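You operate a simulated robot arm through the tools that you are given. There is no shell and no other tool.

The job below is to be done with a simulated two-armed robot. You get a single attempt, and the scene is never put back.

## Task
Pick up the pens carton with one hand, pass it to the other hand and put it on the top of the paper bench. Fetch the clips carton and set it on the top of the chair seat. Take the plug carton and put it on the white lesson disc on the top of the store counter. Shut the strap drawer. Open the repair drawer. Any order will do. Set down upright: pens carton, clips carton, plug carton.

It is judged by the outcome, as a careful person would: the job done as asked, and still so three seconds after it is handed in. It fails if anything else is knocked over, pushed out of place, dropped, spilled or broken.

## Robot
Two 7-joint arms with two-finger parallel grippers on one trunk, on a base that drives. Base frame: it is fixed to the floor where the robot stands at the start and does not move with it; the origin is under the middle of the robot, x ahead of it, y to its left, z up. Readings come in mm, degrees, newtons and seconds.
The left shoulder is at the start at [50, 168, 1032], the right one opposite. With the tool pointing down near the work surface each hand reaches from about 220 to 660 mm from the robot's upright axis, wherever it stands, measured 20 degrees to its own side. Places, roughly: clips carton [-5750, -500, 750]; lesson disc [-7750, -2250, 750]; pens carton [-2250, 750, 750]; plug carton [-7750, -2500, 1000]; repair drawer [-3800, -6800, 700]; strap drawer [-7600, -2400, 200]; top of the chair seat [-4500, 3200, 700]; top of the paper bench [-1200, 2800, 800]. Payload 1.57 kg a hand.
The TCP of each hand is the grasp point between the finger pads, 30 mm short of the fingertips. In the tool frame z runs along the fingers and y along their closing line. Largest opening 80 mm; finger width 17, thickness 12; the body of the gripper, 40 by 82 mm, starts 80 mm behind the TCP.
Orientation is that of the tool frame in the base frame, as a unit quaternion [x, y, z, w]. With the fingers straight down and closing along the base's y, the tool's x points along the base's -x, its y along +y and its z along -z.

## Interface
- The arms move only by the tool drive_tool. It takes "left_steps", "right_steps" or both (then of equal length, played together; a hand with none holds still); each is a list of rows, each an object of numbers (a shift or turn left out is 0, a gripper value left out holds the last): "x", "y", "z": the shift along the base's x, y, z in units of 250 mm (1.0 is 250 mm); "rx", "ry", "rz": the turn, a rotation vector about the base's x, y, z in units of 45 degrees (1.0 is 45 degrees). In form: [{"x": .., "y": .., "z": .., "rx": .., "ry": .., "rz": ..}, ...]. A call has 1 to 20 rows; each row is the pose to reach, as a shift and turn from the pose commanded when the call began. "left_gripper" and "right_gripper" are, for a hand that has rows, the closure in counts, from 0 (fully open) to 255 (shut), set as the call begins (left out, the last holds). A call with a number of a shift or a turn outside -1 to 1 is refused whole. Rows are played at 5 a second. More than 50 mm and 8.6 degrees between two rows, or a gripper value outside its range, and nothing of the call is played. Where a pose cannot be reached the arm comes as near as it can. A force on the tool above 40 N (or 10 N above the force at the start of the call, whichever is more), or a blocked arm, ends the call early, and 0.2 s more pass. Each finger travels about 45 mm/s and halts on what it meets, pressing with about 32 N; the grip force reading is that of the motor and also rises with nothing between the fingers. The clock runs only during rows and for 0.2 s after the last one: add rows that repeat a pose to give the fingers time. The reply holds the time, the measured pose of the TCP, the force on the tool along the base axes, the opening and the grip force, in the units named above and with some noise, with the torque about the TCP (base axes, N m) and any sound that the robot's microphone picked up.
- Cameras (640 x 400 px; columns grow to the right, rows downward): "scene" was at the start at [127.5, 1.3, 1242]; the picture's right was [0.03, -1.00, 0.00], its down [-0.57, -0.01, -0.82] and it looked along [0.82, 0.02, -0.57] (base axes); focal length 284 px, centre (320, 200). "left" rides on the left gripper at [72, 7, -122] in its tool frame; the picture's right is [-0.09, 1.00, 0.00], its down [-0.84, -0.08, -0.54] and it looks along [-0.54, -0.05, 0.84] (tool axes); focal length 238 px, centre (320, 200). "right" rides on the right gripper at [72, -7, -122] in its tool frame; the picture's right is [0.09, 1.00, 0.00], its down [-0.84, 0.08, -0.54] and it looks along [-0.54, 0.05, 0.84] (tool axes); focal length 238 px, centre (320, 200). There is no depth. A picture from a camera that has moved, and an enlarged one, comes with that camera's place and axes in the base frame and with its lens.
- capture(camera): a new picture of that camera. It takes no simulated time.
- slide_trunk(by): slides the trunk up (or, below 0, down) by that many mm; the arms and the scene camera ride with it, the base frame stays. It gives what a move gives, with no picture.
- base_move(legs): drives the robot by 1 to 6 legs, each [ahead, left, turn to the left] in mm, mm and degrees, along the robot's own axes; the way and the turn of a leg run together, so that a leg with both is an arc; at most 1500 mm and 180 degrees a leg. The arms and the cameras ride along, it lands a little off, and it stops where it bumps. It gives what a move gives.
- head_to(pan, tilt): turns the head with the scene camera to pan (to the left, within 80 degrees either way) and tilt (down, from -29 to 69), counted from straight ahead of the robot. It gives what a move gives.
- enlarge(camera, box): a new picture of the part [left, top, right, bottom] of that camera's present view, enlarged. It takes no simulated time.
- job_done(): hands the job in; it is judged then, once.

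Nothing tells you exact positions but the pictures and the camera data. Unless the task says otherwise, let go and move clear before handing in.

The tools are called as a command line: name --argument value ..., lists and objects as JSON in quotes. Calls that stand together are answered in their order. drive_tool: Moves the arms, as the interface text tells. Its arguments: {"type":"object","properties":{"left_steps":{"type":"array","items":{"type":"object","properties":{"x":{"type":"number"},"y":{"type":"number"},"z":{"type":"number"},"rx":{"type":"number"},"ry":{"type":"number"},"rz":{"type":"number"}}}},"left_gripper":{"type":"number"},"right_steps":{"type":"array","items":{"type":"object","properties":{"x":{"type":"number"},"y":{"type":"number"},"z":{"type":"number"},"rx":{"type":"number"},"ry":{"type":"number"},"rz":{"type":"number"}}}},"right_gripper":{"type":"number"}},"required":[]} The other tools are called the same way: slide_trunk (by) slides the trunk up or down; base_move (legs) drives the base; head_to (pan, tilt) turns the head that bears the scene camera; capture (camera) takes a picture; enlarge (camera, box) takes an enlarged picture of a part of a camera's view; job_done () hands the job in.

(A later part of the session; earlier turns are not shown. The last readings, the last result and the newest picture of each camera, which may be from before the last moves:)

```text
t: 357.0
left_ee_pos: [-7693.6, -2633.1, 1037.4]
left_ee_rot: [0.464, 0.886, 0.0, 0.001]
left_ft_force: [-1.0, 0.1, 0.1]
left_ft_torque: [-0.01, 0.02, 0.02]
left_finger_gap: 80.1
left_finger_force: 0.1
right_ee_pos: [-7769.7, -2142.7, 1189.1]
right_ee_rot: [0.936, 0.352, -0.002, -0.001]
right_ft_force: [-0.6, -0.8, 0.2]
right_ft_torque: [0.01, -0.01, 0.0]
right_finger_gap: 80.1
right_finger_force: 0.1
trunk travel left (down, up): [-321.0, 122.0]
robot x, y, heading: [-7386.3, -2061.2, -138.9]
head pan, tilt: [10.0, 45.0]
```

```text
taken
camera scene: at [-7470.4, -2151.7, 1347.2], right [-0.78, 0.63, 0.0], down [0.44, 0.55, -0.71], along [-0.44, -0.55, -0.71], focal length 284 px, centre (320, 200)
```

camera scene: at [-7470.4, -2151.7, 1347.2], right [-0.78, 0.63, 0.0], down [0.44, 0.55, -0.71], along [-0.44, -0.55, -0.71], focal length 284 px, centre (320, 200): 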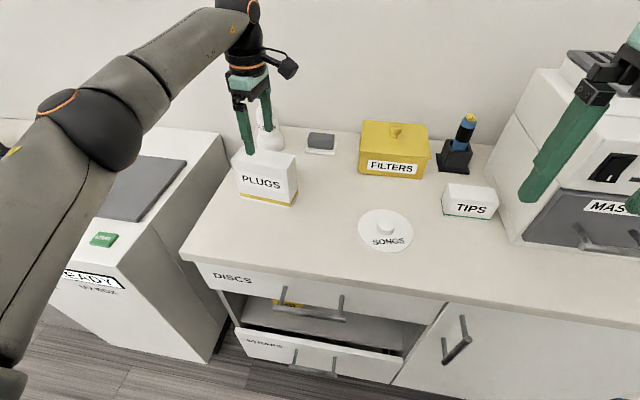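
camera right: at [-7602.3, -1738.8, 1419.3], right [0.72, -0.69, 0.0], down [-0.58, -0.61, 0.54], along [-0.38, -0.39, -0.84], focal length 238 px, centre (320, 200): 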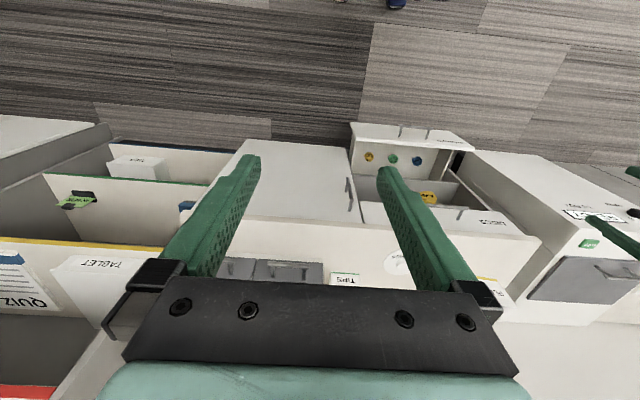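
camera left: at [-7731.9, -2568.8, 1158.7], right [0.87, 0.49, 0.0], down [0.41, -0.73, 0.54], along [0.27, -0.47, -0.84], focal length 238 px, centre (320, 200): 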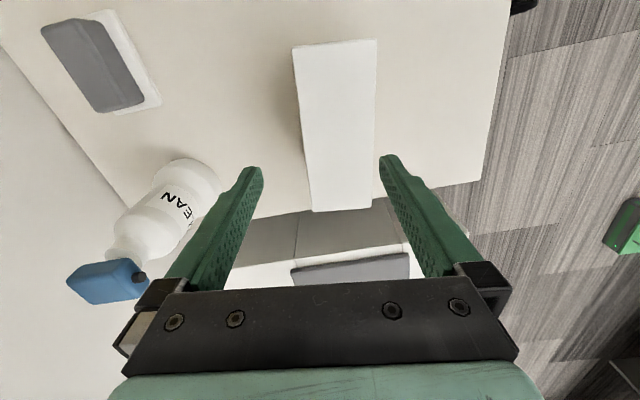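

The carton is ~15 mm nearer me than the hand centre and ~9 mm to the right. Correct and descend to just above its top to check.

drive_tool --left_steps '[{"x": 0.031, "y": 0.059}, {"x": 0.031, "y": 0.059, "z": -0.12}, {"x": 0.031, "y": 0.059, "z": -0.12}]'

capture --camera "left"

enlarge --camera "scene" --box '[180, 40, 340, 220]'

```text
t: 357.8
left_ee_pos: [-7688.1, -2617.2, 1005.9]
left_ee_rot: [0.463, 0.886, 0.001, 0.001]
left_ft_force: [0.0, 0.9, -0.5]
left_ft_torque: [-0.01, 0.02, 0.03]
left_finger_gap: 80.1
left_finger_force: 0.1
right_ee_pos: [-7768.6, -2142.9, 1189.2]
right_ee_rot: [0.936, 0.351, -0.001, -0.001]
right_ft_force: [-0.1, 0.0, 1.2]
right_ft_torque: [0.0, 0.0, -0.02]
right_finger_gap: 79.8
right_finger_force: 0.1
trunk travel left (down, up): [-321.0, 122.0]
robot x, y, heading: [-7385.2, -2059.9, -138.7]
head pan, tilt: [10.0, 45.0]
```

```text
taken
camera left: at [-7723.6, -2554.2, 1128.2], right [0.87, 0.49, 0.0], down [0.41, -0.73, 0.54], along [0.27, -0.47, -0.84], focal length 238 px, centre (320, 200)
```

left: 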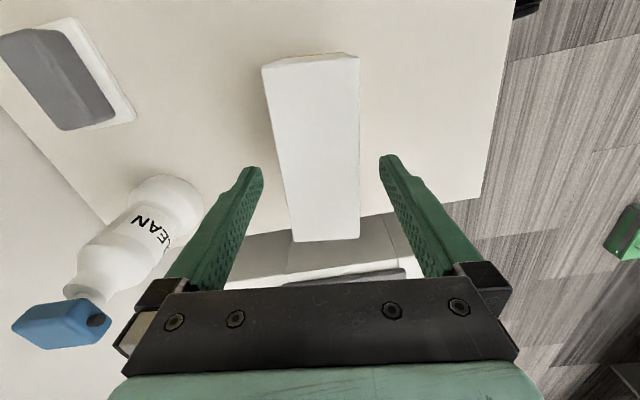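

```text
2.22 times, centred on (260, 130) of scene
camera zoom: at [-7469.6, -2151.8, 1347.3], right [-0.78, 0.63, 0.0], down [0.44, 0.55, -0.71], along [-0.44, -0.55, -0.71], focal length 630 px, centre (453, 356)
```

zoom: 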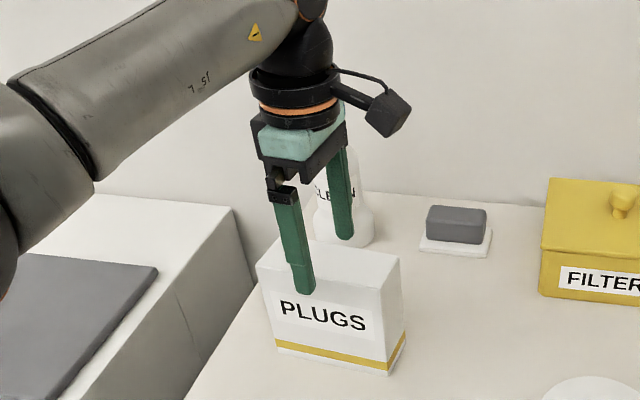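

Well centred. Descend to grip height and close.

drive_tool --left_steps '[{"z": -0.08}, {"z": -0.16}, {"z": -0.24}, {"z": -0.284}, {"z": -0.284}]'

drive_tool --left_gripper 255 --left_steps '[{}, {}, {}, {}, {}, {}]'

drive_tool --left_steps '[{"z": 0.04}, {"z": 0.12}, {"z": 0.24}, {"z": 0.36}]'

capture --camera "scene"

```text
t: 359.0
left_ee_pos: [-7687.5, -2617.5, 936.0]
left_ee_rot: [0.463, 0.886, 0.003, 0.0]
left_ft_force: [0.1, 0.6, -1.0]
left_ft_torque: [-0.02, 0.0, -0.02]
left_finger_gap: 80.1
left_finger_force: 0.0
right_ee_pos: [-7768.7, -2141.5, 1187.8]
right_ee_rot: [0.936, 0.352, -0.001, -0.001]
right_ft_force: [0.7, -0.5, -0.4]
right_ft_torque: [-0.01, 0.01, 0.0]
right_finger_gap: 80.0
right_finger_force: 0.0
trunk travel left (down, up): [-321.0, 122.0]
robot x, y, heading: [-7385.8, -2062.1, -138.9]
head pan, tilt: [10.0, 45.0]
```

```text
t: 360.4
left_ee_pos: [-7687.3, -2617.3, 935.8]
left_ee_rot: [0.463, 0.886, 0.001, 0.0]
left_ft_force: [-0.1, -0.4, -0.7]
left_ft_torque: [0.02, 0.03, 0.0]
left_finger_gap: 54.8
left_finger_force: 32.0
right_ee_pos: [-7769.3, -2143.0, 1189.1]
right_ee_rot: [0.936, 0.351, -0.001, -0.002]
right_ft_force: [0.2, 0.4, 0.3]
right_ft_torque: [0.01, -0.03, -0.02]
right_finger_gap: 80.2
right_finger_force: 0.1
trunk travel left (down, up): [-321.0, 122.0]
robot x, y, heading: [-7384.5, -2063.8, -138.7]
head pan, tilt: [10.0, 45.0]
```

```text
t: 361.4
left_ee_pos: [-7687.4, -2618.2, 1027.5]
left_ee_rot: [0.463, 0.886, 0.001, 0.0]
left_ft_force: [0.7, 0.5, -3.1]
left_ft_torque: [-0.01, -0.01, 0.0]
left_finger_gap: 54.9
left_finger_force: 31.8
right_ee_pos: [-7770.8, -2142.8, 1190.1]
right_ee_rot: [0.937, 0.351, -0.002, -0.002]
right_ft_force: [-0.2, -0.6, 0.5]
right_ft_torque: [0.01, 0.04, 0.05]
right_finger_gap: 80.2
right_finger_force: 0.1
trunk travel left (down, up): [-321.0, 122.0]
robot x, y, heading: [-7386.8, -2063.7, -138.9]
head pan, tilt: [10.0, 45.0]
```

```text
taken
camera scene: at [-7469.7, -2152.0, 1347.2], right [-0.78, 0.63, 0.0], down [0.44, 0.55, -0.71], along [-0.44, -0.55, -0.71], focal length 284 px, centre (320, 200)
```

scene: 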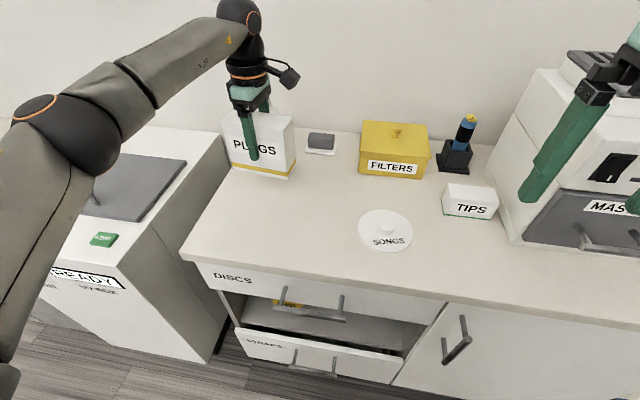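

The PLUGS carton is lifted. Now zoom on the disc and its knob for accurate placement.

enlarge --camera "scene" --box '[350, 200, 430, 260]'

capture --camera "right"

```text
6.67 times, centred on (390, 230) of scene
camera zoom: at [-7469.7, -2152.0, 1347.2], right [-0.78, 0.63, 0.0], down [0.44, 0.55, -0.71], along [-0.44, -0.55, -0.71], focal length 1890 px, centre (-147, 0)
```

zoom: 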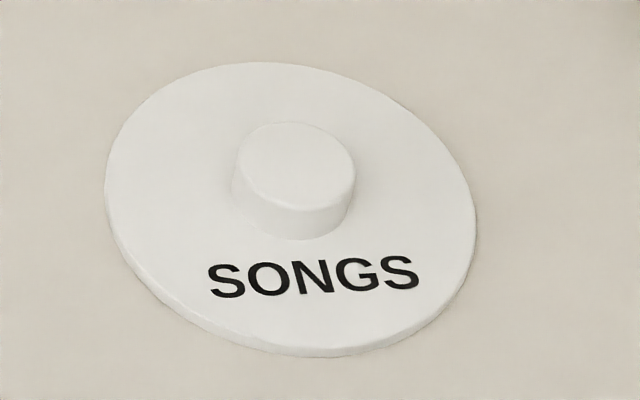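

```text
taken
camera right: at [-7719.1, -2090.5, 1310.9], right [0.72, -0.69, 0.0], down [-0.58, -0.61, 0.54], along [-0.38, -0.39, -0.84], focal length 238 px, centre (320, 200)
```

right: 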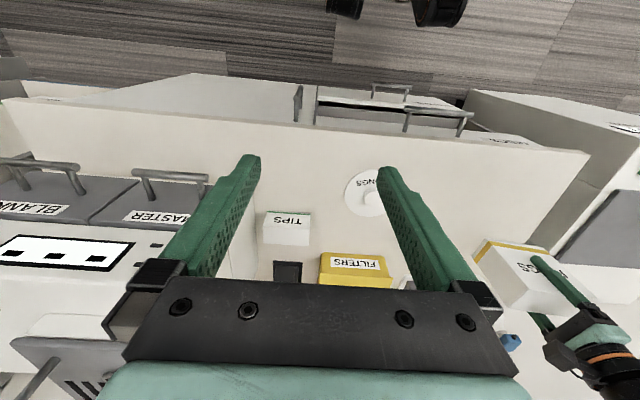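

The disc centre is at about (-7831, -2369). I'll strafe the base right 150 mm with the carton held high, then bring the carton over the disc.

base_move --legs '[[0, -150, 0]]'

capture --camera "left"

head_to --pan 5 --tilt 45

capture --camera "scene"

```text
t: 363.4
left_ee_pos: [-7787.1, -2505.6, 1025.7]
left_ee_rot: [0.464, 0.886, 0.001, 0.001]
left_ft_force: [0.2, 0.6, -3.0]
left_ft_torque: [0.0, 0.0, 0.0]
left_finger_gap: 54.8
left_finger_force: 32.1
right_ee_pos: [-7869.3, -2029.9, 1189.4]
right_ee_rot: [0.936, 0.352, -0.002, -0.002]
right_ft_force: [0.2, -0.5, -0.3]
right_ft_torque: [-0.03, 0.01, 0.02]
right_finger_gap: 80.0
right_finger_force: 0.0
trunk travel left (down, up): [-321.0, 122.0]
robot x, y, heading: [-7487.5, -1951.1, -138.9]
head pan, tilt: [10.0, 45.0]
```

```text
taken
camera left: at [-7822.9, -2441.9, 1147.9], right [0.87, 0.49, 0.0], down [0.41, -0.73, 0.54], along [0.27, -0.47, -0.84], focal length 238 px, centre (320, 200)
```

left: 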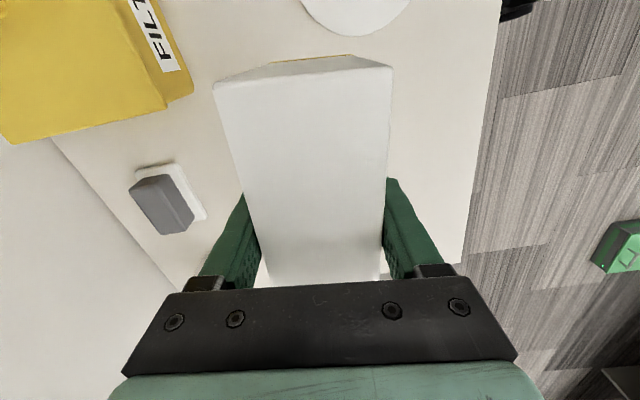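

```text
t: 364.1
left_ee_pos: [-7785.7, -2505.4, 1026.7]
left_ee_rot: [0.464, 0.886, 0.002, 0.0]
left_ft_force: [-0.3, 0.0, -3.1]
left_ft_torque: [0.02, 0.01, -0.03]
left_finger_gap: 54.6
left_finger_force: 31.7
right_ee_pos: [-7868.4, -2029.3, 1188.7]
right_ee_rot: [0.936, 0.352, -0.002, -0.002]
right_ft_force: [-0.6, 0.3, -0.2]
right_ft_torque: [0.05, 0.0, -0.01]
right_finger_gap: 80.0
right_finger_force: 0.1
trunk travel left (down, up): [-321.0, 122.0]
robot x, y, heading: [-7484.2, -1946.8, -139.2]
head pan, tilt: [5.0, 45.0]
```

```text
taken
camera scene: at [-7573.4, -2034.7, 1347.2], right [-0.72, 0.69, 0.0], down [0.49, 0.51, -0.71], along [-0.49, -0.51, -0.71], focal length 284 px, centre (320, 200)
```

scene: 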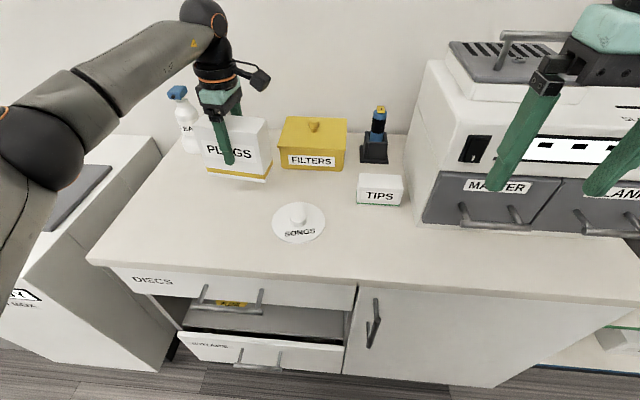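

enlarge --camera "scene" --box '[260, 190, 340, 250]'

enlarge --camera "left" --box '[270, 0, 430, 100]'

```text
6.67 times, centred on (300, 220) of scene
camera zoom: at [-7573.4, -2034.7, 1347.2], right [-0.72, 0.69, 0.0], down [0.49, 0.51, -0.71], along [-0.49, -0.51, -0.71], focal length 1890 px, centre (453, 67)
```

zoom: 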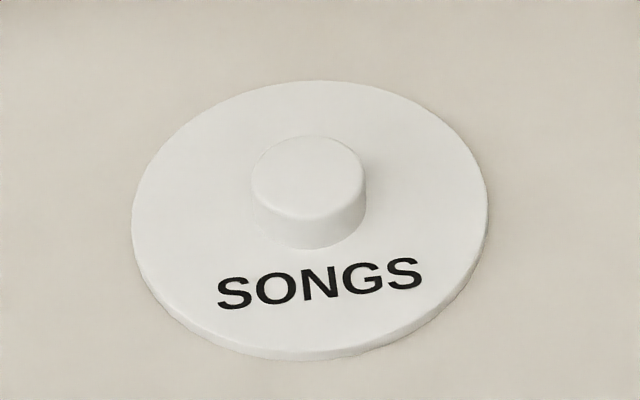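

```text
4.00 times, centred on (350, 50) of left
camera zoom: at [-7822.7, -2442.1, 1147.6], right [0.87, 0.49, 0.0], down [0.41, -0.73, 0.54], along [0.27, -0.47, -0.84], focal length 953 px, centre (200, 800)
```

zoom: 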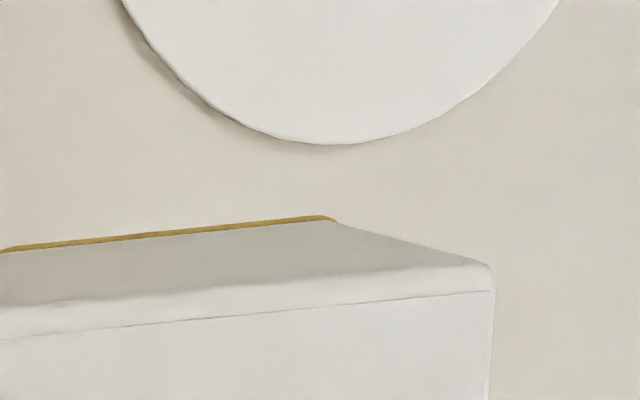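

The disc position is confirmed at about (-7831, -2369). Move the carton over it and lower partway.

drive_tool --left_steps '[{"x": -0.045, "y": 0.136}, {"x": -0.09, "y": 0.273}, {"x": -0.135, "y": 0.409}, {"x": -0.18, "y": 0.545}, {"x": -0.18, "y": 0.545}]'

capture --camera "scene"

drive_tool --left_steps '[{"z": -0.08}, {"z": -0.16}, {"z": -0.18}]'

enlarge --camera "scene" --box '[220, 110, 380, 260]'

```text
t: 365.3
left_ee_pos: [-7831.1, -2369.5, 1024.6]
left_ee_rot: [0.463, 0.886, 0.002, 0.0]
left_ft_force: [-0.6, 0.7, -2.4]
left_ft_torque: [0.0, -0.01, -0.05]
left_finger_gap: 54.6
left_finger_force: 31.8
right_ee_pos: [-7866.9, -2030.8, 1187.7]
right_ee_rot: [0.936, 0.351, -0.001, -0.002]
right_ft_force: [0.1, -0.2, 0.9]
right_ft_torque: [0.04, -0.02, 0.0]
right_finger_gap: 80.0
right_finger_force: 0.0
trunk travel left (down, up): [-321.0, 122.0]
robot x, y, heading: [-7482.4, -1948.0, -139.0]
head pan, tilt: [5.0, 45.0]
```

```text
taken
camera scene: at [-7573.3, -2034.9, 1347.2], right [-0.72, 0.69, 0.0], down [0.49, 0.51, -0.71], along [-0.49, -0.51, -0.71], focal length 284 px, centre (320, 200)
```

scene: 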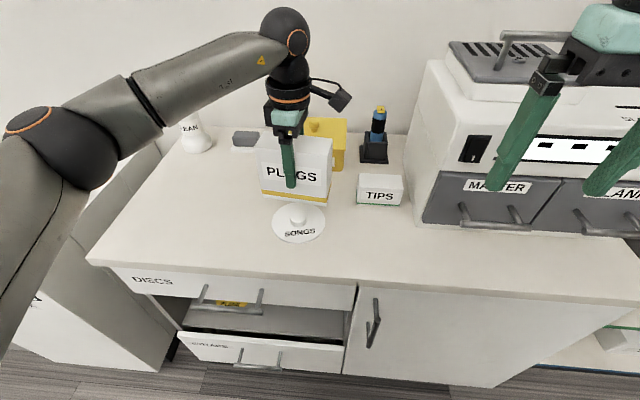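

```text
t: 366.1
left_ee_pos: [-7831.2, -2368.4, 979.8]
left_ee_rot: [0.464, 0.886, 0.002, 0.0]
left_ft_force: [-0.4, -0.8, -3.8]
left_ft_torque: [0.0, 0.01, -0.02]
left_finger_gap: 54.9
left_finger_force: 32.2
right_ee_pos: [-7867.4, -2029.8, 1188.6]
right_ee_rot: [0.937, 0.35, -0.002, -0.001]
right_ft_force: [-0.2, -0.7, 0.1]
right_ft_torque: [-0.01, -0.01, -0.01]
right_finger_gap: 80.2
right_finger_force: 0.0
trunk travel left (down, up): [-321.0, 122.0]
robot x, y, heading: [-7482.7, -1946.9, -139.1]
head pan, tilt: [5.0, 45.0]
```

```text
2.67 times, centred on (300, 185) of scene
camera zoom: at [-7573.4, -2034.6, 1347.2], right [-0.72, 0.69, 0.0], down [0.49, 0.51, -0.71], along [-0.49, -0.51, -0.71], focal length 756 px, centre (373, 240)
```

zoom: 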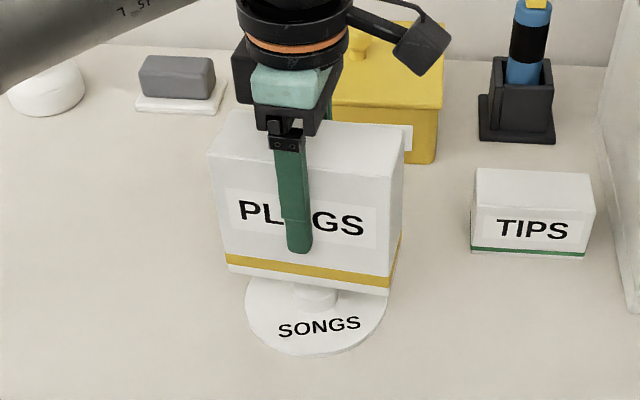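

The carton is right above the knob. Lower in small steps watching the force.

drive_tool --left_steps '[{"z": -0.024}, {"z": -0.048}]'

drive_tool --left_steps '[{"z": -0.012}, {"z": -0.012}]'

drive_tool --left_steps '[{"z": -0.01}, {"z": -0.01}]'

enlarge --camera "scene" --box '[250, 170, 350, 260]'

```text
t: 366.7
left_ee_pos: [-7832.4, -2369.7, 968.3]
left_ee_rot: [0.464, 0.886, 0.001, 0.001]
left_ft_force: [-0.7, -0.8, -3.2]
left_ft_torque: [0.01, -0.04, 0.0]
left_finger_gap: 54.6
left_finger_force: 32.3
right_ee_pos: [-7867.9, -2030.6, 1189.7]
right_ee_rot: [0.936, 0.351, -0.002, -0.001]
right_ft_force: [-0.1, 0.3, 0.4]
right_ft_torque: [0.02, 0.0, 0.01]
right_finger_gap: 80.1
right_finger_force: 0.0
trunk travel left (down, up): [-321.0, 122.0]
robot x, y, heading: [-7484.1, -1946.2, -139.0]
head pan, tilt: [5.0, 45.0]
```

```text
t: 367.3
left_ee_pos: [-7830.7, -2368.7, 965.9]
left_ee_rot: [0.464, 0.886, 0.001, 0.001]
left_ft_force: [0.3, 0.2, -2.6]
left_ft_torque: [-0.01, -0.01, 0.0]
left_finger_gap: 54.6
left_finger_force: 31.8
right_ee_pos: [-7867.1, -2029.3, 1189.2]
right_ee_rot: [0.936, 0.351, -0.002, -0.001]
right_ft_force: [-0.1, -1.0, 0.5]
right_ft_torque: [-0.01, -0.02, -0.02]
right_finger_gap: 79.9
right_finger_force: 0.1
trunk travel left (down, up): [-321.0, 122.0]
robot x, y, heading: [-7483.2, -1948.9, -138.9]
head pan, tilt: [5.0, 45.0]
```

```text
t: 367.9
left_ee_pos: [-7830.5, -2369.8, 963.2]
left_ee_rot: [0.465, 0.886, 0.001, 0.001]
left_ft_force: [-1.0, -0.6, -2.9]
left_ft_torque: [-0.02, 0.0, -0.03]
left_finger_gap: 54.7
left_finger_force: 32.0
right_ee_pos: [-7867.7, -2029.2, 1188.3]
right_ee_rot: [0.936, 0.351, -0.001, -0.001]
right_ft_force: [0.1, -0.6, 0.7]
right_ft_torque: [0.02, 0.02, 0.04]
right_finger_gap: 80.2
right_finger_force: 0.1
trunk travel left (down, up): [-321.0, 122.0]
robot x, y, heading: [-7484.6, -1947.9, -139.1]
head pan, tilt: [5.0, 45.0]
```

```text
4.44 times, centred on (300, 215) of scene
camera zoom: at [-7573.4, -2034.6, 1347.2], right [-0.72, 0.69, 0.0], down [0.49, 0.51, -0.71], along [-0.49, -0.51, -0.71], focal length 1260 px, centre (409, 133)
```

zoom: 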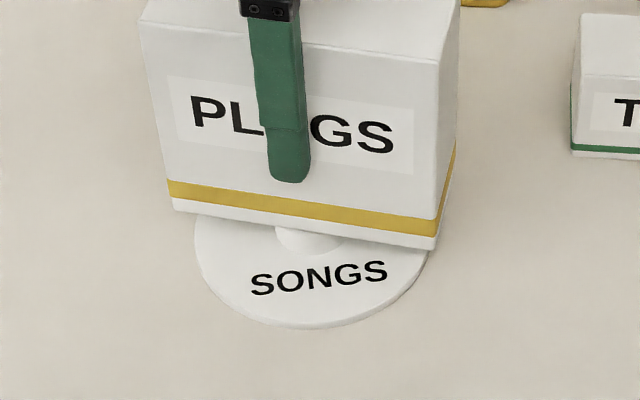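

drive_tool --left_steps '[{"z": -0.01}, {"z": -0.01}]'

drive_tool --left_steps '[{"z": -0.01}, {"z": -0.01}]'

drive_tool --left_steps '[{"z": -0.008}, {"z": -0.008}]'

drive_tool --left_steps '[{"z": -0.008}, {"z": -0.008}]'

```text
t: 368.5
left_ee_pos: [-7830.7, -2369.6, 961.3]
left_ee_rot: [0.464, 0.886, 0.001, 0.001]
left_ft_force: [0.4, -0.1, -2.8]
left_ft_torque: [-0.02, 0.01, -0.01]
left_finger_gap: 55.0
left_finger_force: 32.2
right_ee_pos: [-7868.4, -2029.8, 1188.9]
right_ee_rot: [0.937, 0.35, -0.001, -0.001]
right_ft_force: [-0.1, -0.6, 0.1]
right_ft_torque: [-0.03, -0.02, 0.0]
right_finger_gap: 80.1
right_finger_force: 0.2
trunk travel left (down, up): [-321.0, 122.0]
robot x, y, heading: [-7487.8, -1950.0, -139.1]
head pan, tilt: [5.0, 45.0]
```

```text
t: 369.1
left_ee_pos: [-7831.9, -2369.4, 958.3]
left_ee_rot: [0.464, 0.886, 0.002, 0.001]
left_ft_force: [-0.1, -0.1, -3.3]
left_ft_torque: [0.03, 0.0, 0.01]
left_finger_gap: 54.6
left_finger_force: 32.4
right_ee_pos: [-7868.5, -2029.5, 1188.3]
right_ee_rot: [0.936, 0.351, -0.001, -0.002]
right_ft_force: [0.1, 0.7, -0.3]
right_ft_torque: [0.03, -0.01, 0.0]
right_finger_gap: 80.1
right_finger_force: 0.1
trunk travel left (down, up): [-321.0, 122.0]
robot x, y, heading: [-7485.0, -1949.9, -139.5]
head pan, tilt: [5.0, 45.0]
```

```text
t: 369.7
left_ee_pos: [-7831.5, -2369.6, 958.5]
left_ee_rot: [0.464, 0.886, 0.001, -0.001]
left_ft_force: [0.0, -1.0, 3.3]
left_ft_torque: [-0.06, 0.05, 0.06]
left_finger_gap: 54.8
left_finger_force: 32.1
right_ee_pos: [-7867.1, -2029.6, 1189.6]
right_ee_rot: [0.936, 0.351, -0.001, -0.001]
right_ft_force: [-0.4, 0.0, 0.6]
right_ft_torque: [0.0, -0.01, -0.02]
right_finger_gap: 80.0
right_finger_force: 0.0
trunk travel left (down, up): [-321.0, 122.0]
robot x, y, heading: [-7487.5, -1951.5, -139.1]
head pan, tilt: [5.0, 45.0]
```

```text
t: 370.3
left_ee_pos: [-7830.8, -2369.4, 957.0]
left_ee_rot: [0.463, 0.886, -0.001, -0.001]
left_ft_force: [-0.3, -2.4, 15.8]
left_ft_torque: [-0.14, -0.08, 0.03]
left_finger_gap: 54.4
left_finger_force: 32.2
right_ee_pos: [-7866.6, -2029.6, 1189.4]
right_ee_rot: [0.936, 0.351, -0.003, -0.001]
right_ft_force: [0.3, -0.5, -0.1]
right_ft_torque: [-0.02, 0.0, -0.02]
right_finger_gap: 79.8
right_finger_force: 0.1
trunk travel left (down, up): [-321.0, 122.0]
robot x, y, heading: [-7483.1, -1947.1, -139.0]
head pan, tilt: [5.0, 45.0]
```

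Contact on the knob at the expected height, nearly central. Ease off slightly and open the gripper gently.

drive_tool --left_steps '[{"z": 0.004}, {"z": 0.006}]'

drive_tool --left_gripper 0 --left_steps '[{}, {}, {}, {}, {}]'

enlarge --camera "scene" --box '[220, 110, 380, 260]'

capture --camera "left"

```text
t: 370.9
left_ee_pos: [-7831.1, -2368.0, 956.3]
left_ee_rot: [0.463, 0.886, 0.0, -0.001]
left_ft_force: [-2.8, -2.9, 16.2]
left_ft_torque: [-0.27, 0.12, -0.04]
left_finger_gap: 54.8
left_finger_force: 32.2
right_ee_pos: [-7865.9, -2029.0, 1189.2]
right_ee_rot: [0.936, 0.352, -0.001, -0.002]
right_ft_force: [-0.2, -0.8, -0.1]
right_ft_torque: [0.0, 0.02, 0.0]
right_finger_gap: 79.8
right_finger_force: 0.2
trunk travel left (down, up): [-321.0, 122.0]
robot x, y, heading: [-7486.7, -1949.0, -139.1]
head pan, tilt: [5.0, 45.0]
```

```text
t: 372.1
left_ee_pos: [-7831.3, -2369.3, 955.7]
left_ee_rot: [0.464, 0.886, 0.001, 0.0]
left_ft_force: [0.1, 0.1, -0.4]
left_ft_torque: [0.02, 0.02, -0.02]
left_finger_gap: 79.8
left_finger_force: 0.0
right_ee_pos: [-7867.2, -2030.5, 1190.1]
right_ee_rot: [0.936, 0.351, -0.002, -0.001]
right_ft_force: [-0.1, 0.2, 0.3]
right_ft_torque: [0.03, 0.03, 0.02]
right_finger_gap: 79.9
right_finger_force: 0.1
trunk travel left (down, up): [-321.0, 122.0]
robot x, y, heading: [-7486.0, -1952.7, -139.0]
head pan, tilt: [5.0, 45.0]
```

```text
2.67 times, centred on (300, 185) of scene
camera zoom: at [-7573.3, -2034.4, 1347.3], right [-0.72, 0.69, 0.0], down [0.49, 0.51, -0.71], along [-0.49, -0.51, -0.71], focal length 756 px, centre (373, 240)
```

zoom: 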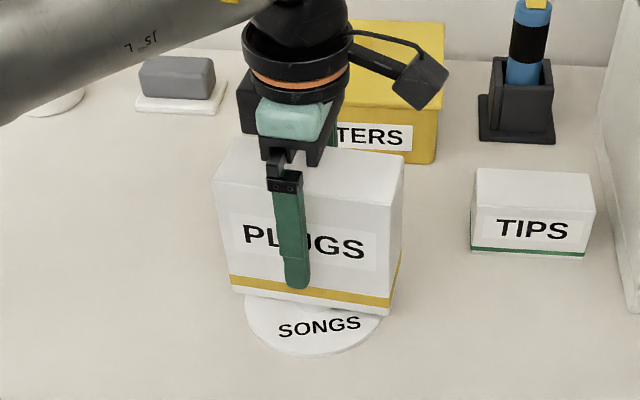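

```text
taken
camera left: at [-7867.4, -2305.5, 1077.9], right [0.87, 0.49, 0.0], down [0.41, -0.73, 0.54], along [0.27, -0.47, -0.84], focal length 238 px, centre (320, 200)
```

left: 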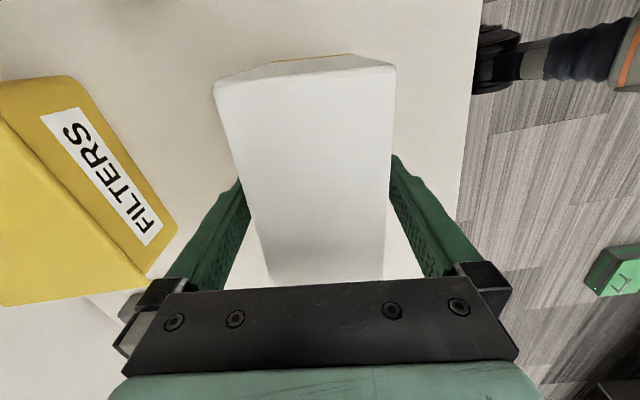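

The PLUGS carton stands level on the disc's knob. Now raise the hand straight up, slowly.

drive_tool --left_steps '[{"z": 0.04}, {"z": 0.1}, {"z": 0.16}, {"z": 0.24}, {"z": 0.32}, {"z": 0.42}]'

capture --camera "scene"

enlarge --camera "scene" --box '[220, 110, 380, 260]'

```text
t: 373.5
left_ee_pos: [-7831.4, -2367.9, 1059.7]
left_ee_rot: [0.464, 0.886, 0.001, 0.001]
left_ft_force: [-0.2, -0.1, -0.2]
left_ft_torque: [0.0, -0.02, 0.0]
left_finger_gap: 80.2
left_finger_force: 0.1
right_ee_pos: [-7868.4, -2029.5, 1190.0]
right_ee_rot: [0.936, 0.351, -0.001, -0.001]
right_ft_force: [-0.7, -0.6, -0.3]
right_ft_torque: [0.02, -0.02, -0.01]
right_finger_gap: 79.8
right_finger_force: 0.2
trunk travel left (down, up): [-321.0, 122.0]
robot x, y, heading: [-7486.3, -1947.5, -139.0]
head pan, tilt: [5.0, 45.0]
```

```text
taken
camera scene: at [-7573.2, -2034.2, 1347.3], right [-0.72, 0.69, 0.0], down [0.49, 0.51, -0.71], along [-0.49, -0.51, -0.71], focal length 284 px, centre (320, 200)
```

scene: 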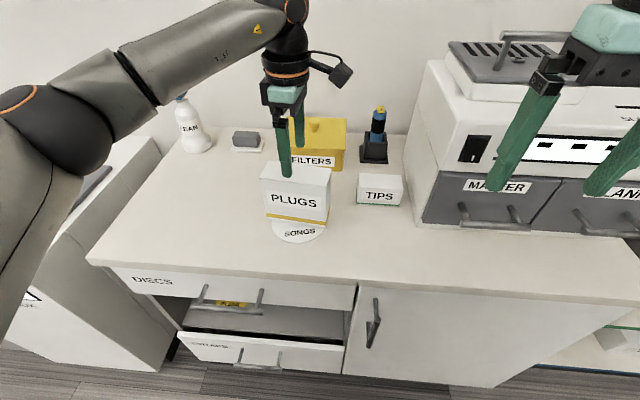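

```text
2.67 times, centred on (300, 185) of scene
camera zoom: at [-7573.2, -2034.2, 1347.3], right [-0.72, 0.69, 0.0], down [0.49, 0.51, -0.71], along [-0.49, -0.51, -0.71], focal length 756 px, centre (373, 240)
```

zoom: 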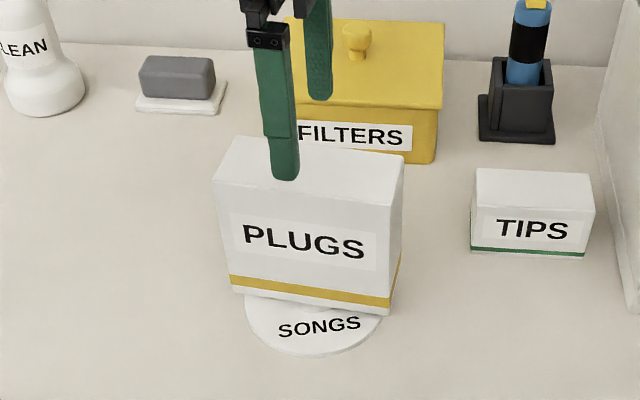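

The carton remains upright on the disc. I'll raise a bit more, back away, and inspect the counter and the STRAPS drawer.

drive_tool --left_steps '[{"z": 0.12}, {"z": 0.24}]'

base_move --legs '[[-330, 0, 0]]'

head_to --pan 0 --tilt 38

capture --camera "scene"

enlarge --camera "scene" --box '[160, 240, 400, 400]'

```text
t: 374.1
left_ee_pos: [-7831.7, -2368.0, 1120.4]
left_ee_rot: [0.464, 0.886, 0.002, 0.0]
left_ft_force: [-0.6, 0.0, -0.5]
left_ft_torque: [-0.02, -0.01, -0.02]
left_finger_gap: 80.1
left_finger_force: 0.1
right_ee_pos: [-7867.5, -2030.4, 1189.5]
right_ee_rot: [0.937, 0.351, -0.002, -0.002]
right_ft_force: [-0.4, 0.3, -0.5]
right_ft_torque: [0.04, 0.03, 0.02]
right_finger_gap: 80.2
right_finger_force: 0.0
trunk travel left (down, up): [-321.0, 122.0]
robot x, y, heading: [-7482.6, -1948.7, -139.1]
head pan, tilt: [5.0, 45.0]
```

```text
t: 376.2
left_ee_pos: [-7580.7, -2151.8, 1122.0]
left_ee_rot: [0.463, 0.886, 0.002, 0.0]
left_ft_force: [-0.5, 0.3, 0.3]
left_ft_torque: [0.01, 0.02, -0.01]
left_finger_gap: 80.0
left_finger_force: 0.1
right_ee_pos: [-7618.1, -1813.9, 1189.7]
right_ee_rot: [0.936, 0.352, -0.002, -0.001]
right_ft_force: [-0.6, -0.6, 0.4]
right_ft_torque: [0.01, 0.06, 0.02]
right_finger_gap: 80.0
right_finger_force: 0.0
trunk travel left (down, up): [-321.0, 122.0]
robot x, y, heading: [-7241.5, -1735.3, -139.0]
head pan, tilt: [5.0, 45.0]
```

```text
t: 376.9
left_ee_pos: [-7582.0, -2153.6, 1120.6]
left_ee_rot: [0.463, 0.886, 0.001, 0.0]
left_ft_force: [0.1, -0.1, 0.3]
left_ft_torque: [0.0, 0.0, 0.01]
left_finger_gap: 79.9
left_finger_force: 0.0
right_ee_pos: [-7618.7, -1814.1, 1188.8]
right_ee_rot: [0.936, 0.352, -0.001, -0.001]
right_ft_force: [-0.8, 0.4, 0.7]
right_ft_torque: [-0.02, 0.0, 0.04]
right_finger_gap: 80.1
right_finger_force: 0.1
trunk travel left (down, up): [-321.0, 122.0]
robot x, y, heading: [-7234.9, -1731.2, -138.9]
head pan, tilt: [0.0, 38.0]
```

```text
taken
camera scene: at [-7333.4, -1816.2, 1357.5], right [-0.66, 0.75, 0.0], down [0.46, 0.41, -0.79], along [-0.59, -0.52, -0.62], focal length 284 px, centre (320, 200)
```

scene: 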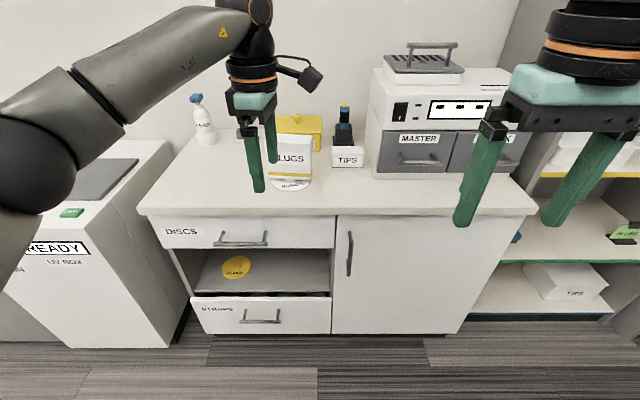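

```text
2.50 times, centred on (280, 320) of scene
camera zoom: at [-7333.4, -1816.2, 1357.5], right [-0.66, 0.75, 0.0], down [0.46, 0.41, -0.79], along [-0.59, -0.52, -0.62], focal length 709 px, centre (420, -100)
```

zoom: 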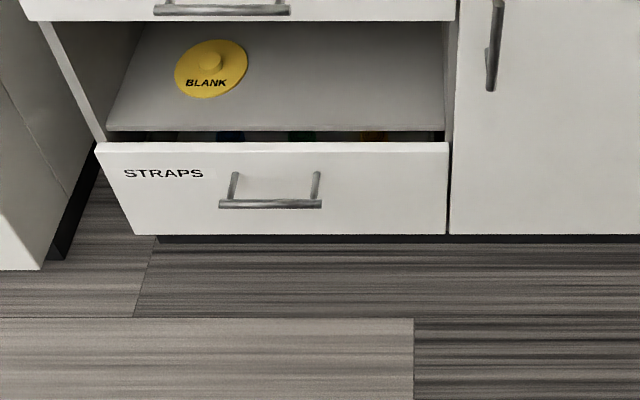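

Everything on the counter is fine and the STRAPS drawer is flush. Now to the repair drawer at about (-3800, -6800). I'll tuck the left hand, back up a little, and turn left along the wall aisle.

drive_tool --left_steps '[{"x": 0.116, "y": 0.004, "rz": -0.155}, {"x": 0.232, "y": 0.007, "rz": -0.311}, {"x": 0.348, "y": 0.011, "rz": -0.466}, {"x": 0.464, "y": 0.015, "rz": -0.622}, {"x": 0.58, "y": 0.018, "rz": -0.777}, {"x": 0.696, "y": 0.022, "rz": -0.933}]'

drive_tool --left_steps '[{"rz": -0.155}, {"rz": -0.311}, {"rz": -0.466}, {"rz": -0.622}, {"rz": -0.777}, {"rz": -0.933}]'

base_move --legs '[[0, 0, 90]]'

head_to --pan 0 --tilt 22

capture --camera "scene"

```text
t: 378.3
left_ee_pos: [-7407.7, -2147.6, 1120.1]
left_ee_rot: [0.75, 0.661, 0.002, 0.0]
left_ft_force: [0.6, 0.0, 0.1]
left_ft_torque: [0.0, 0.0, 0.0]
left_finger_gap: 80.1
left_finger_force: 0.1
right_ee_pos: [-7618.5, -1812.7, 1189.1]
right_ee_rot: [0.936, 0.351, -0.001, -0.002]
right_ft_force: [-0.1, 0.1, 0.7]
right_ft_torque: [-0.01, 0.01, -0.02]
right_finger_gap: 80.1
right_finger_force: 0.0
trunk travel left (down, up): [-321.0, 122.0]
robot x, y, heading: [-7236.6, -1730.5, -138.9]
head pan, tilt: [0.0, 38.0]
```

```text
t: 379.7
left_ee_pos: [-7407.9, -2148.3, 1119.7]
left_ee_rot: [0.938, 0.347, 0.001, 0.002]
left_ft_force: [-0.1, 0.5, 0.4]
left_ft_torque: [0.01, 0.0, -0.02]
left_finger_gap: 80.2
left_finger_force: 0.0
right_ee_pos: [-7618.8, -1813.4, 1189.0]
right_ee_rot: [0.936, 0.352, -0.002, -0.002]
right_ft_force: [0.7, -0.8, 0.0]
right_ft_torque: [-0.01, 0.0, 0.0]
right_finger_gap: 79.9
right_finger_force: 0.0
trunk travel left (down, up): [-321.0, 122.0]
robot x, y, heading: [-7234.1, -1730.4, -138.9]
head pan, tilt: [0.0, 38.0]
```

```text
t: 383.9
left_ee_pos: [-6823.4, -1905.6, 1120.1]
left_ee_rot: [0.419, 0.908, 0.002, 0.0]
left_ft_force: [-0.3, 1.1, 1.0]
left_ft_torque: [0.0, 0.0, 0.0]
left_finger_gap: 79.9
left_finger_force: 0.0
right_ee_pos: [-7158.2, -2114.7, 1188.9]
right_ee_rot: [0.416, 0.909, -0.002, 0.001]
right_ft_force: [-0.5, 0.3, 0.6]
right_ft_torque: [-0.03, -0.01, 0.01]
right_finger_gap: 80.2
right_finger_force: 0.0
trunk travel left (down, up): [-321.0, 122.0]
robot x, y, heading: [-7238.1, -1736.5, -49.3]
head pan, tilt: [0.0, 38.0]
```

```text
t: 384.7
left_ee_pos: [-6822.8, -1905.6, 1120.2]
left_ee_rot: [0.418, 0.908, 0.002, 0.0]
left_ft_force: [0.4, -0.1, 0.1]
left_ft_torque: [0.03, -0.01, -0.05]
left_finger_gap: 79.8
left_finger_force: 0.2
right_ee_pos: [-7158.8, -2115.2, 1189.2]
right_ee_rot: [0.417, 0.909, -0.001, 0.0]
right_ft_force: [0.0, -0.1, -0.2]
right_ft_torque: [0.0, 0.0, 0.0]
right_finger_gap: 80.0
right_finger_force: 0.0
trunk travel left (down, up): [-321.0, 122.0]
robot x, y, heading: [-7234.0, -1730.0, -49.4]
head pan, tilt: [0.0, 22.0]
```

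```text
taken
camera scene: at [-7151.6, -1833.8, 1382.6], right [-0.76, -0.65, 0.0], down [-0.24, 0.28, -0.93], along [0.6, -0.7, -0.38], focal length 284 px, centre (320, 200)
```

scene: 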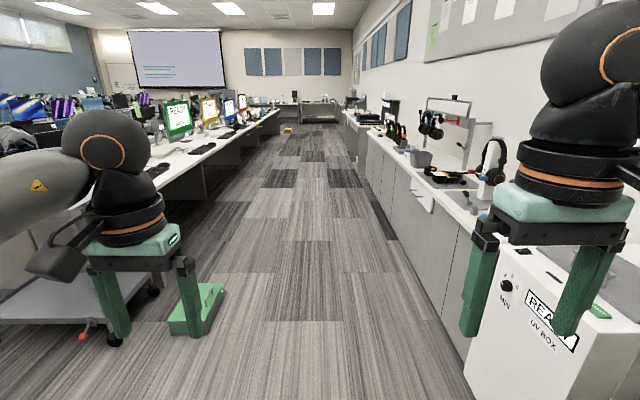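

The wall aisle is clear ahead. I'll drive 4.4 m along it toward the repair drawer.

base_move --legs '[[1500, 0, 0.5], [1500, 0, 0], [1400, 0, 0]]'

capture --camera "scene"

head_to --pan -25 --tilt 22

capture --camera "scene"

```text
t: 405.8
left_ee_pos: [-3933.9, -5230.1, 1119.9]
left_ee_rot: [0.415, 0.91, 0.002, 0.0]
left_ft_force: [0.0, 0.0, 0.2]
left_ft_torque: [-0.01, 0.01, -0.01]
left_finger_gap: 79.8
left_finger_force: 0.0
right_ee_pos: [-4264.8, -5441.9, 1189.4]
right_ee_rot: [0.413, 0.911, -0.002, 0.0]
right_ft_force: [0.1, -0.6, -0.5]
right_ft_torque: [0.01, 0.02, -0.01]
right_finger_gap: 79.9
right_finger_force: 0.0
trunk travel left (down, up): [-321.0, 122.0]
robot x, y, heading: [-4349.7, -5059.8, -48.7]
head pan, tilt: [0.0, 22.0]
```

```text
taken
camera scene: at [-4261.8, -5161.1, 1382.7], right [-0.75, -0.66, 0.0], down [-0.25, 0.28, -0.93], along [0.61, -0.7, -0.37], focal length 284 px, centre (320, 200)
```

scene: 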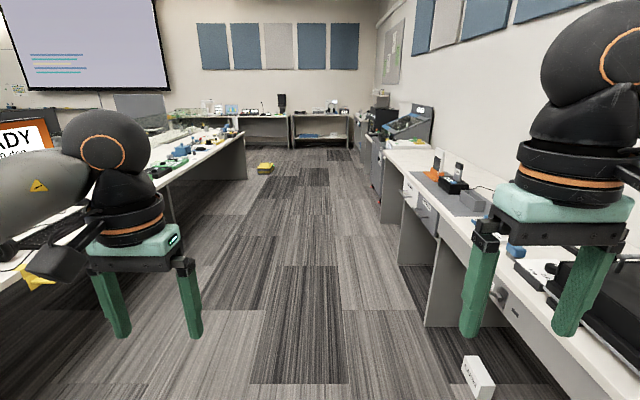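

```text
t: 406.7
left_ee_pos: [-3933.7, -5229.9, 1119.7]
left_ee_rot: [0.416, 0.909, 0.003, 0.0]
left_ft_force: [-0.3, 0.2, 0.5]
left_ft_torque: [0.02, -0.01, -0.03]
left_finger_gap: 79.7
left_finger_force: 0.1
right_ee_pos: [-4265.9, -5441.9, 1188.4]
right_ee_rot: [0.413, 0.911, -0.002, 0.001]
right_ft_force: [-0.2, 0.7, -0.2]
right_ft_torque: [-0.01, 0.01, -0.01]
right_finger_gap: 79.7
right_finger_force: 0.1
trunk travel left (down, up): [-321.0, 122.0]
robot x, y, heading: [-4345.3, -5059.5, -48.9]
head pan, tilt: [-25.0, 22.0]
```

```text
taken
camera scene: at [-4297.1, -5180.3, 1382.7], right [-0.96, -0.28, 0.0], down [-0.1, 0.36, -0.93], along [0.26, -0.89, -0.37], focal length 284 px, centre (320, 200)
```

scene: 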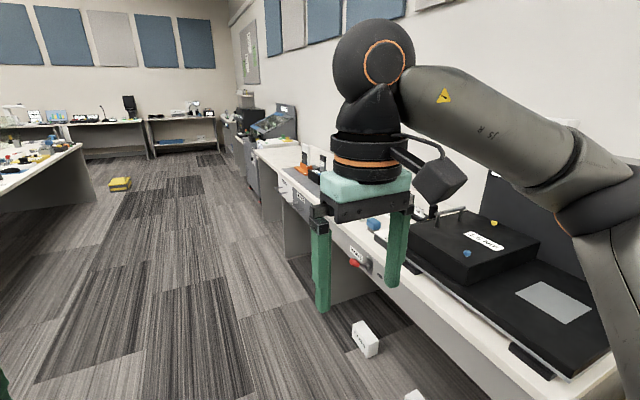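

There are small drawers under the wall bench ahead-right, plus small white blocks on the floor near the bench that I must avoid. Zoom in.

head_to --pan -8 --tilt 22

enlarge --camera "scene" --box '[320, 110, 496, 220]'

capture --camera "scene"

```text
t: 407.5
left_ee_pos: [-3933.6, -5229.7, 1119.3]
left_ee_rot: [0.416, 0.91, 0.002, 0.0]
left_ft_force: [0.1, 0.1, -0.3]
left_ft_torque: [0.01, 0.0, 0.04]
left_finger_gap: 80.1
left_finger_force: 0.1
right_ee_pos: [-4265.6, -5441.4, 1188.4]
right_ee_rot: [0.413, 0.911, -0.002, 0.0]
right_ft_force: [0.0, -0.4, -1.0]
right_ft_torque: [0.03, 0.03, 0.03]
right_finger_gap: 80.0
right_finger_force: 0.1
trunk travel left (down, up): [-321.0, 122.0]
robot x, y, heading: [-4348.9, -5063.8, -48.7]
head pan, tilt: [-8.0, 22.0]
```

```text
3.64 times, centred on (408, 165) of scene
camera zoom: at [-4272.3, -5168.9, 1382.7], right [-0.84, -0.55, 0.0], down [-0.2, 0.31, -0.93], along [0.51, -0.78, -0.37], focal length 1031 px, centre (0, 327)
```

zoom: 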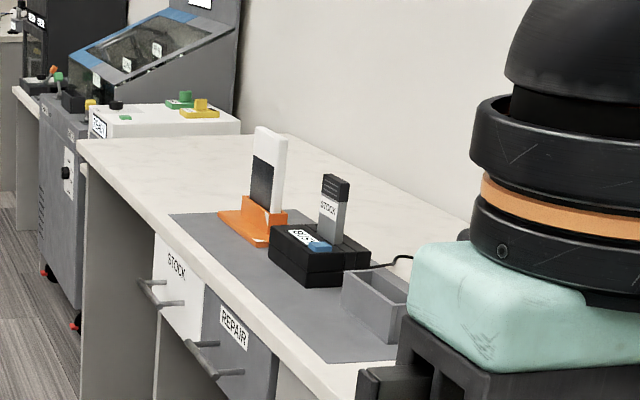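

```text
taken
camera scene: at [-4272.3, -5168.9, 1382.7], right [-0.84, -0.55, 0.0], down [-0.2, 0.31, -0.93], along [0.51, -0.78, -0.37], focal length 284 px, centre (320, 200)
```

scene: 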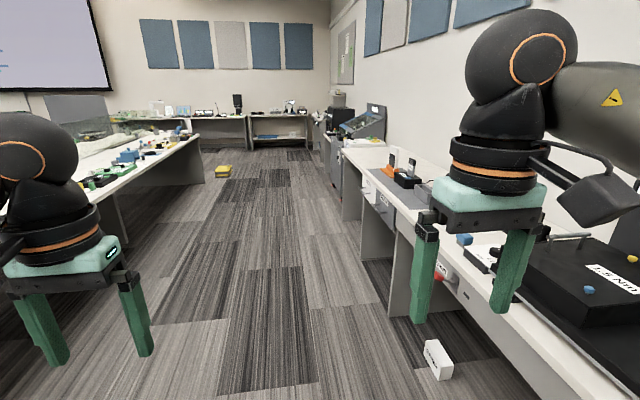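

I can read STOCK and REPAIR drawers under the bench with bar handles. I'll drive up level with the REPAIR drawer and turn right to face it.

base_move --legs '[[1500, 120, 0], [0, 0, -90]]'

head_to --pan 0 --tilt 35

capture --camera "scene"

```text
refused: leg 1 is longer than a leg can be; nothing moved
```

```text
t: 408.2
left_ee_pos: [-3932.4, -5230.2, 1120.1]
left_ee_rot: [0.416, 0.909, 0.001, 0.001]
left_ft_force: [0.0, -0.4, 1.1]
left_ft_torque: [-0.03, -0.02, 0.01]
left_finger_gap: 79.8
left_finger_force: 0.0
right_ee_pos: [-4266.7, -5442.9, 1188.4]
right_ee_rot: [0.412, 0.911, -0.002, 0.0]
right_ft_force: [-1.0, 0.5, 0.4]
right_ft_torque: [-0.04, -0.01, 0.04]
right_finger_gap: 80.0
right_finger_force: 0.0
trunk travel left (down, up): [-321.0, 122.0]
robot x, y, heading: [-4347.3, -5057.8, -49.0]
head pan, tilt: [0.0, 35.0]
```

```text
taken
camera scene: at [-4265.1, -5157.4, 1362.1], right [-0.75, -0.66, 0.0], down [-0.38, 0.43, -0.82], along [0.54, -0.62, -0.57], focal length 284 px, centre (320, 200)
```

scene: 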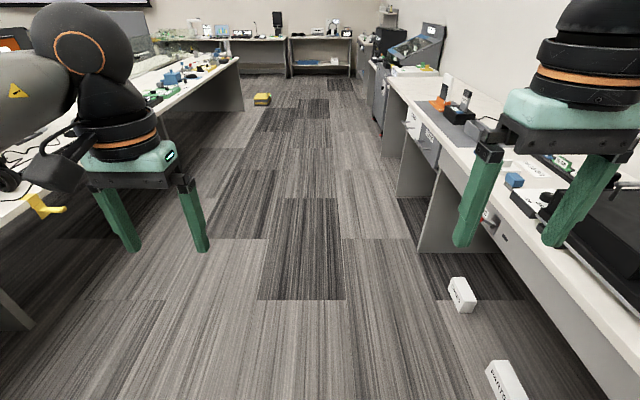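

Leg was slightly too long; the two white blocks stand near the right bench, ~720+ mm lateral, so I pass safely. Drive again with a shorter leg.

base_move --legs '[[1480, 100, 0]]'

base_move --legs '[[0, 0, -90]]'

head_to --pan 0 --tilt 35

capture --camera "scene"

```text
t: 415.6
left_ee_pos: [-2882.8, -6275.5, 1120.6]
left_ee_rot: [0.414, 0.91, 0.002, 0.0]
left_ft_force: [-0.3, 0.2, -0.3]
left_ft_torque: [0.02, 0.0, 0.03]
left_finger_gap: 80.0
left_finger_force: 0.1
right_ee_pos: [-3215.0, -6488.2, 1188.0]
right_ee_rot: [0.411, 0.911, -0.001, -0.001]
right_ft_force: [-0.2, 0.2, -0.3]
right_ft_torque: [-0.02, 0.02, -0.02]
right_finger_gap: 80.4
right_finger_force: 0.0
trunk travel left (down, up): [-321.0, 122.0]
robot x, y, heading: [-3298.6, -6105.8, -48.5]
head pan, tilt: [0.0, 35.0]
```

```text
t: 419.8
left_ee_pos: [-3466.1, -6522.4, 1120.4]
left_ee_rot: [0.936, 0.351, 0.001, 0.002]
left_ft_force: [0.1, -0.3, -0.8]
left_ft_torque: [-0.02, 0.01, -0.04]
left_finger_gap: 80.0
left_finger_force: 0.0
right_ee_pos: [-3680.9, -6190.0, 1189.1]
right_ee_rot: [0.935, 0.354, -0.002, -0.002]
right_ft_force: [0.1, 0.1, -1.0]
right_ft_torque: [0.0, -0.01, 0.01]
right_finger_gap: 80.0
right_finger_force: 0.0
trunk travel left (down, up): [-321.0, 122.0]
robot x, y, heading: [-3295.0, -6107.4, -139.0]
head pan, tilt: [0.0, 35.0]
```

```text
t: 420.4
left_ee_pos: [-3467.1, -6523.0, 1120.3]
left_ee_rot: [0.936, 0.351, 0.001, 0.002]
left_ft_force: [-0.4, 0.0, -0.6]
left_ft_torque: [-0.03, 0.04, 0.05]
left_finger_gap: 80.1
left_finger_force: 0.0
right_ee_pos: [-3679.0, -6191.2, 1189.1]
right_ee_rot: [0.935, 0.355, -0.002, -0.001]
right_ft_force: [-0.1, 0.3, -1.2]
right_ft_torque: [-0.01, 0.0, 0.03]
right_finger_gap: 80.2
right_finger_force: 0.0
trunk travel left (down, up): [-321.0, 122.0]
robot x, y, heading: [-3298.6, -6103.7, -138.9]
head pan, tilt: [0.0, 35.0]
```

```text
taken
camera scene: at [-3394.6, -6192.2, 1362.1], right [-0.66, 0.75, 0.0], down [0.43, 0.38, -0.82], along [-0.61, -0.54, -0.57], focal length 284 px, centre (320, 200)
```

scene: 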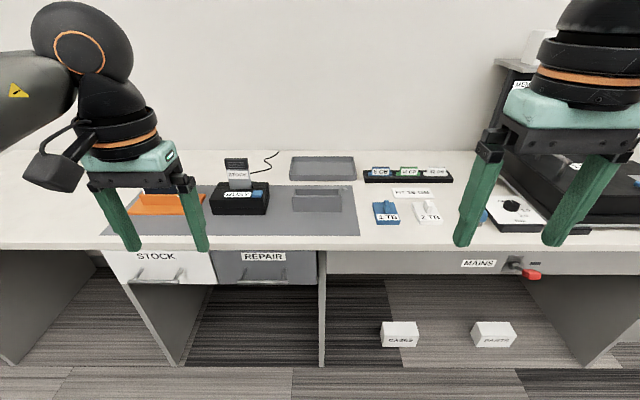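

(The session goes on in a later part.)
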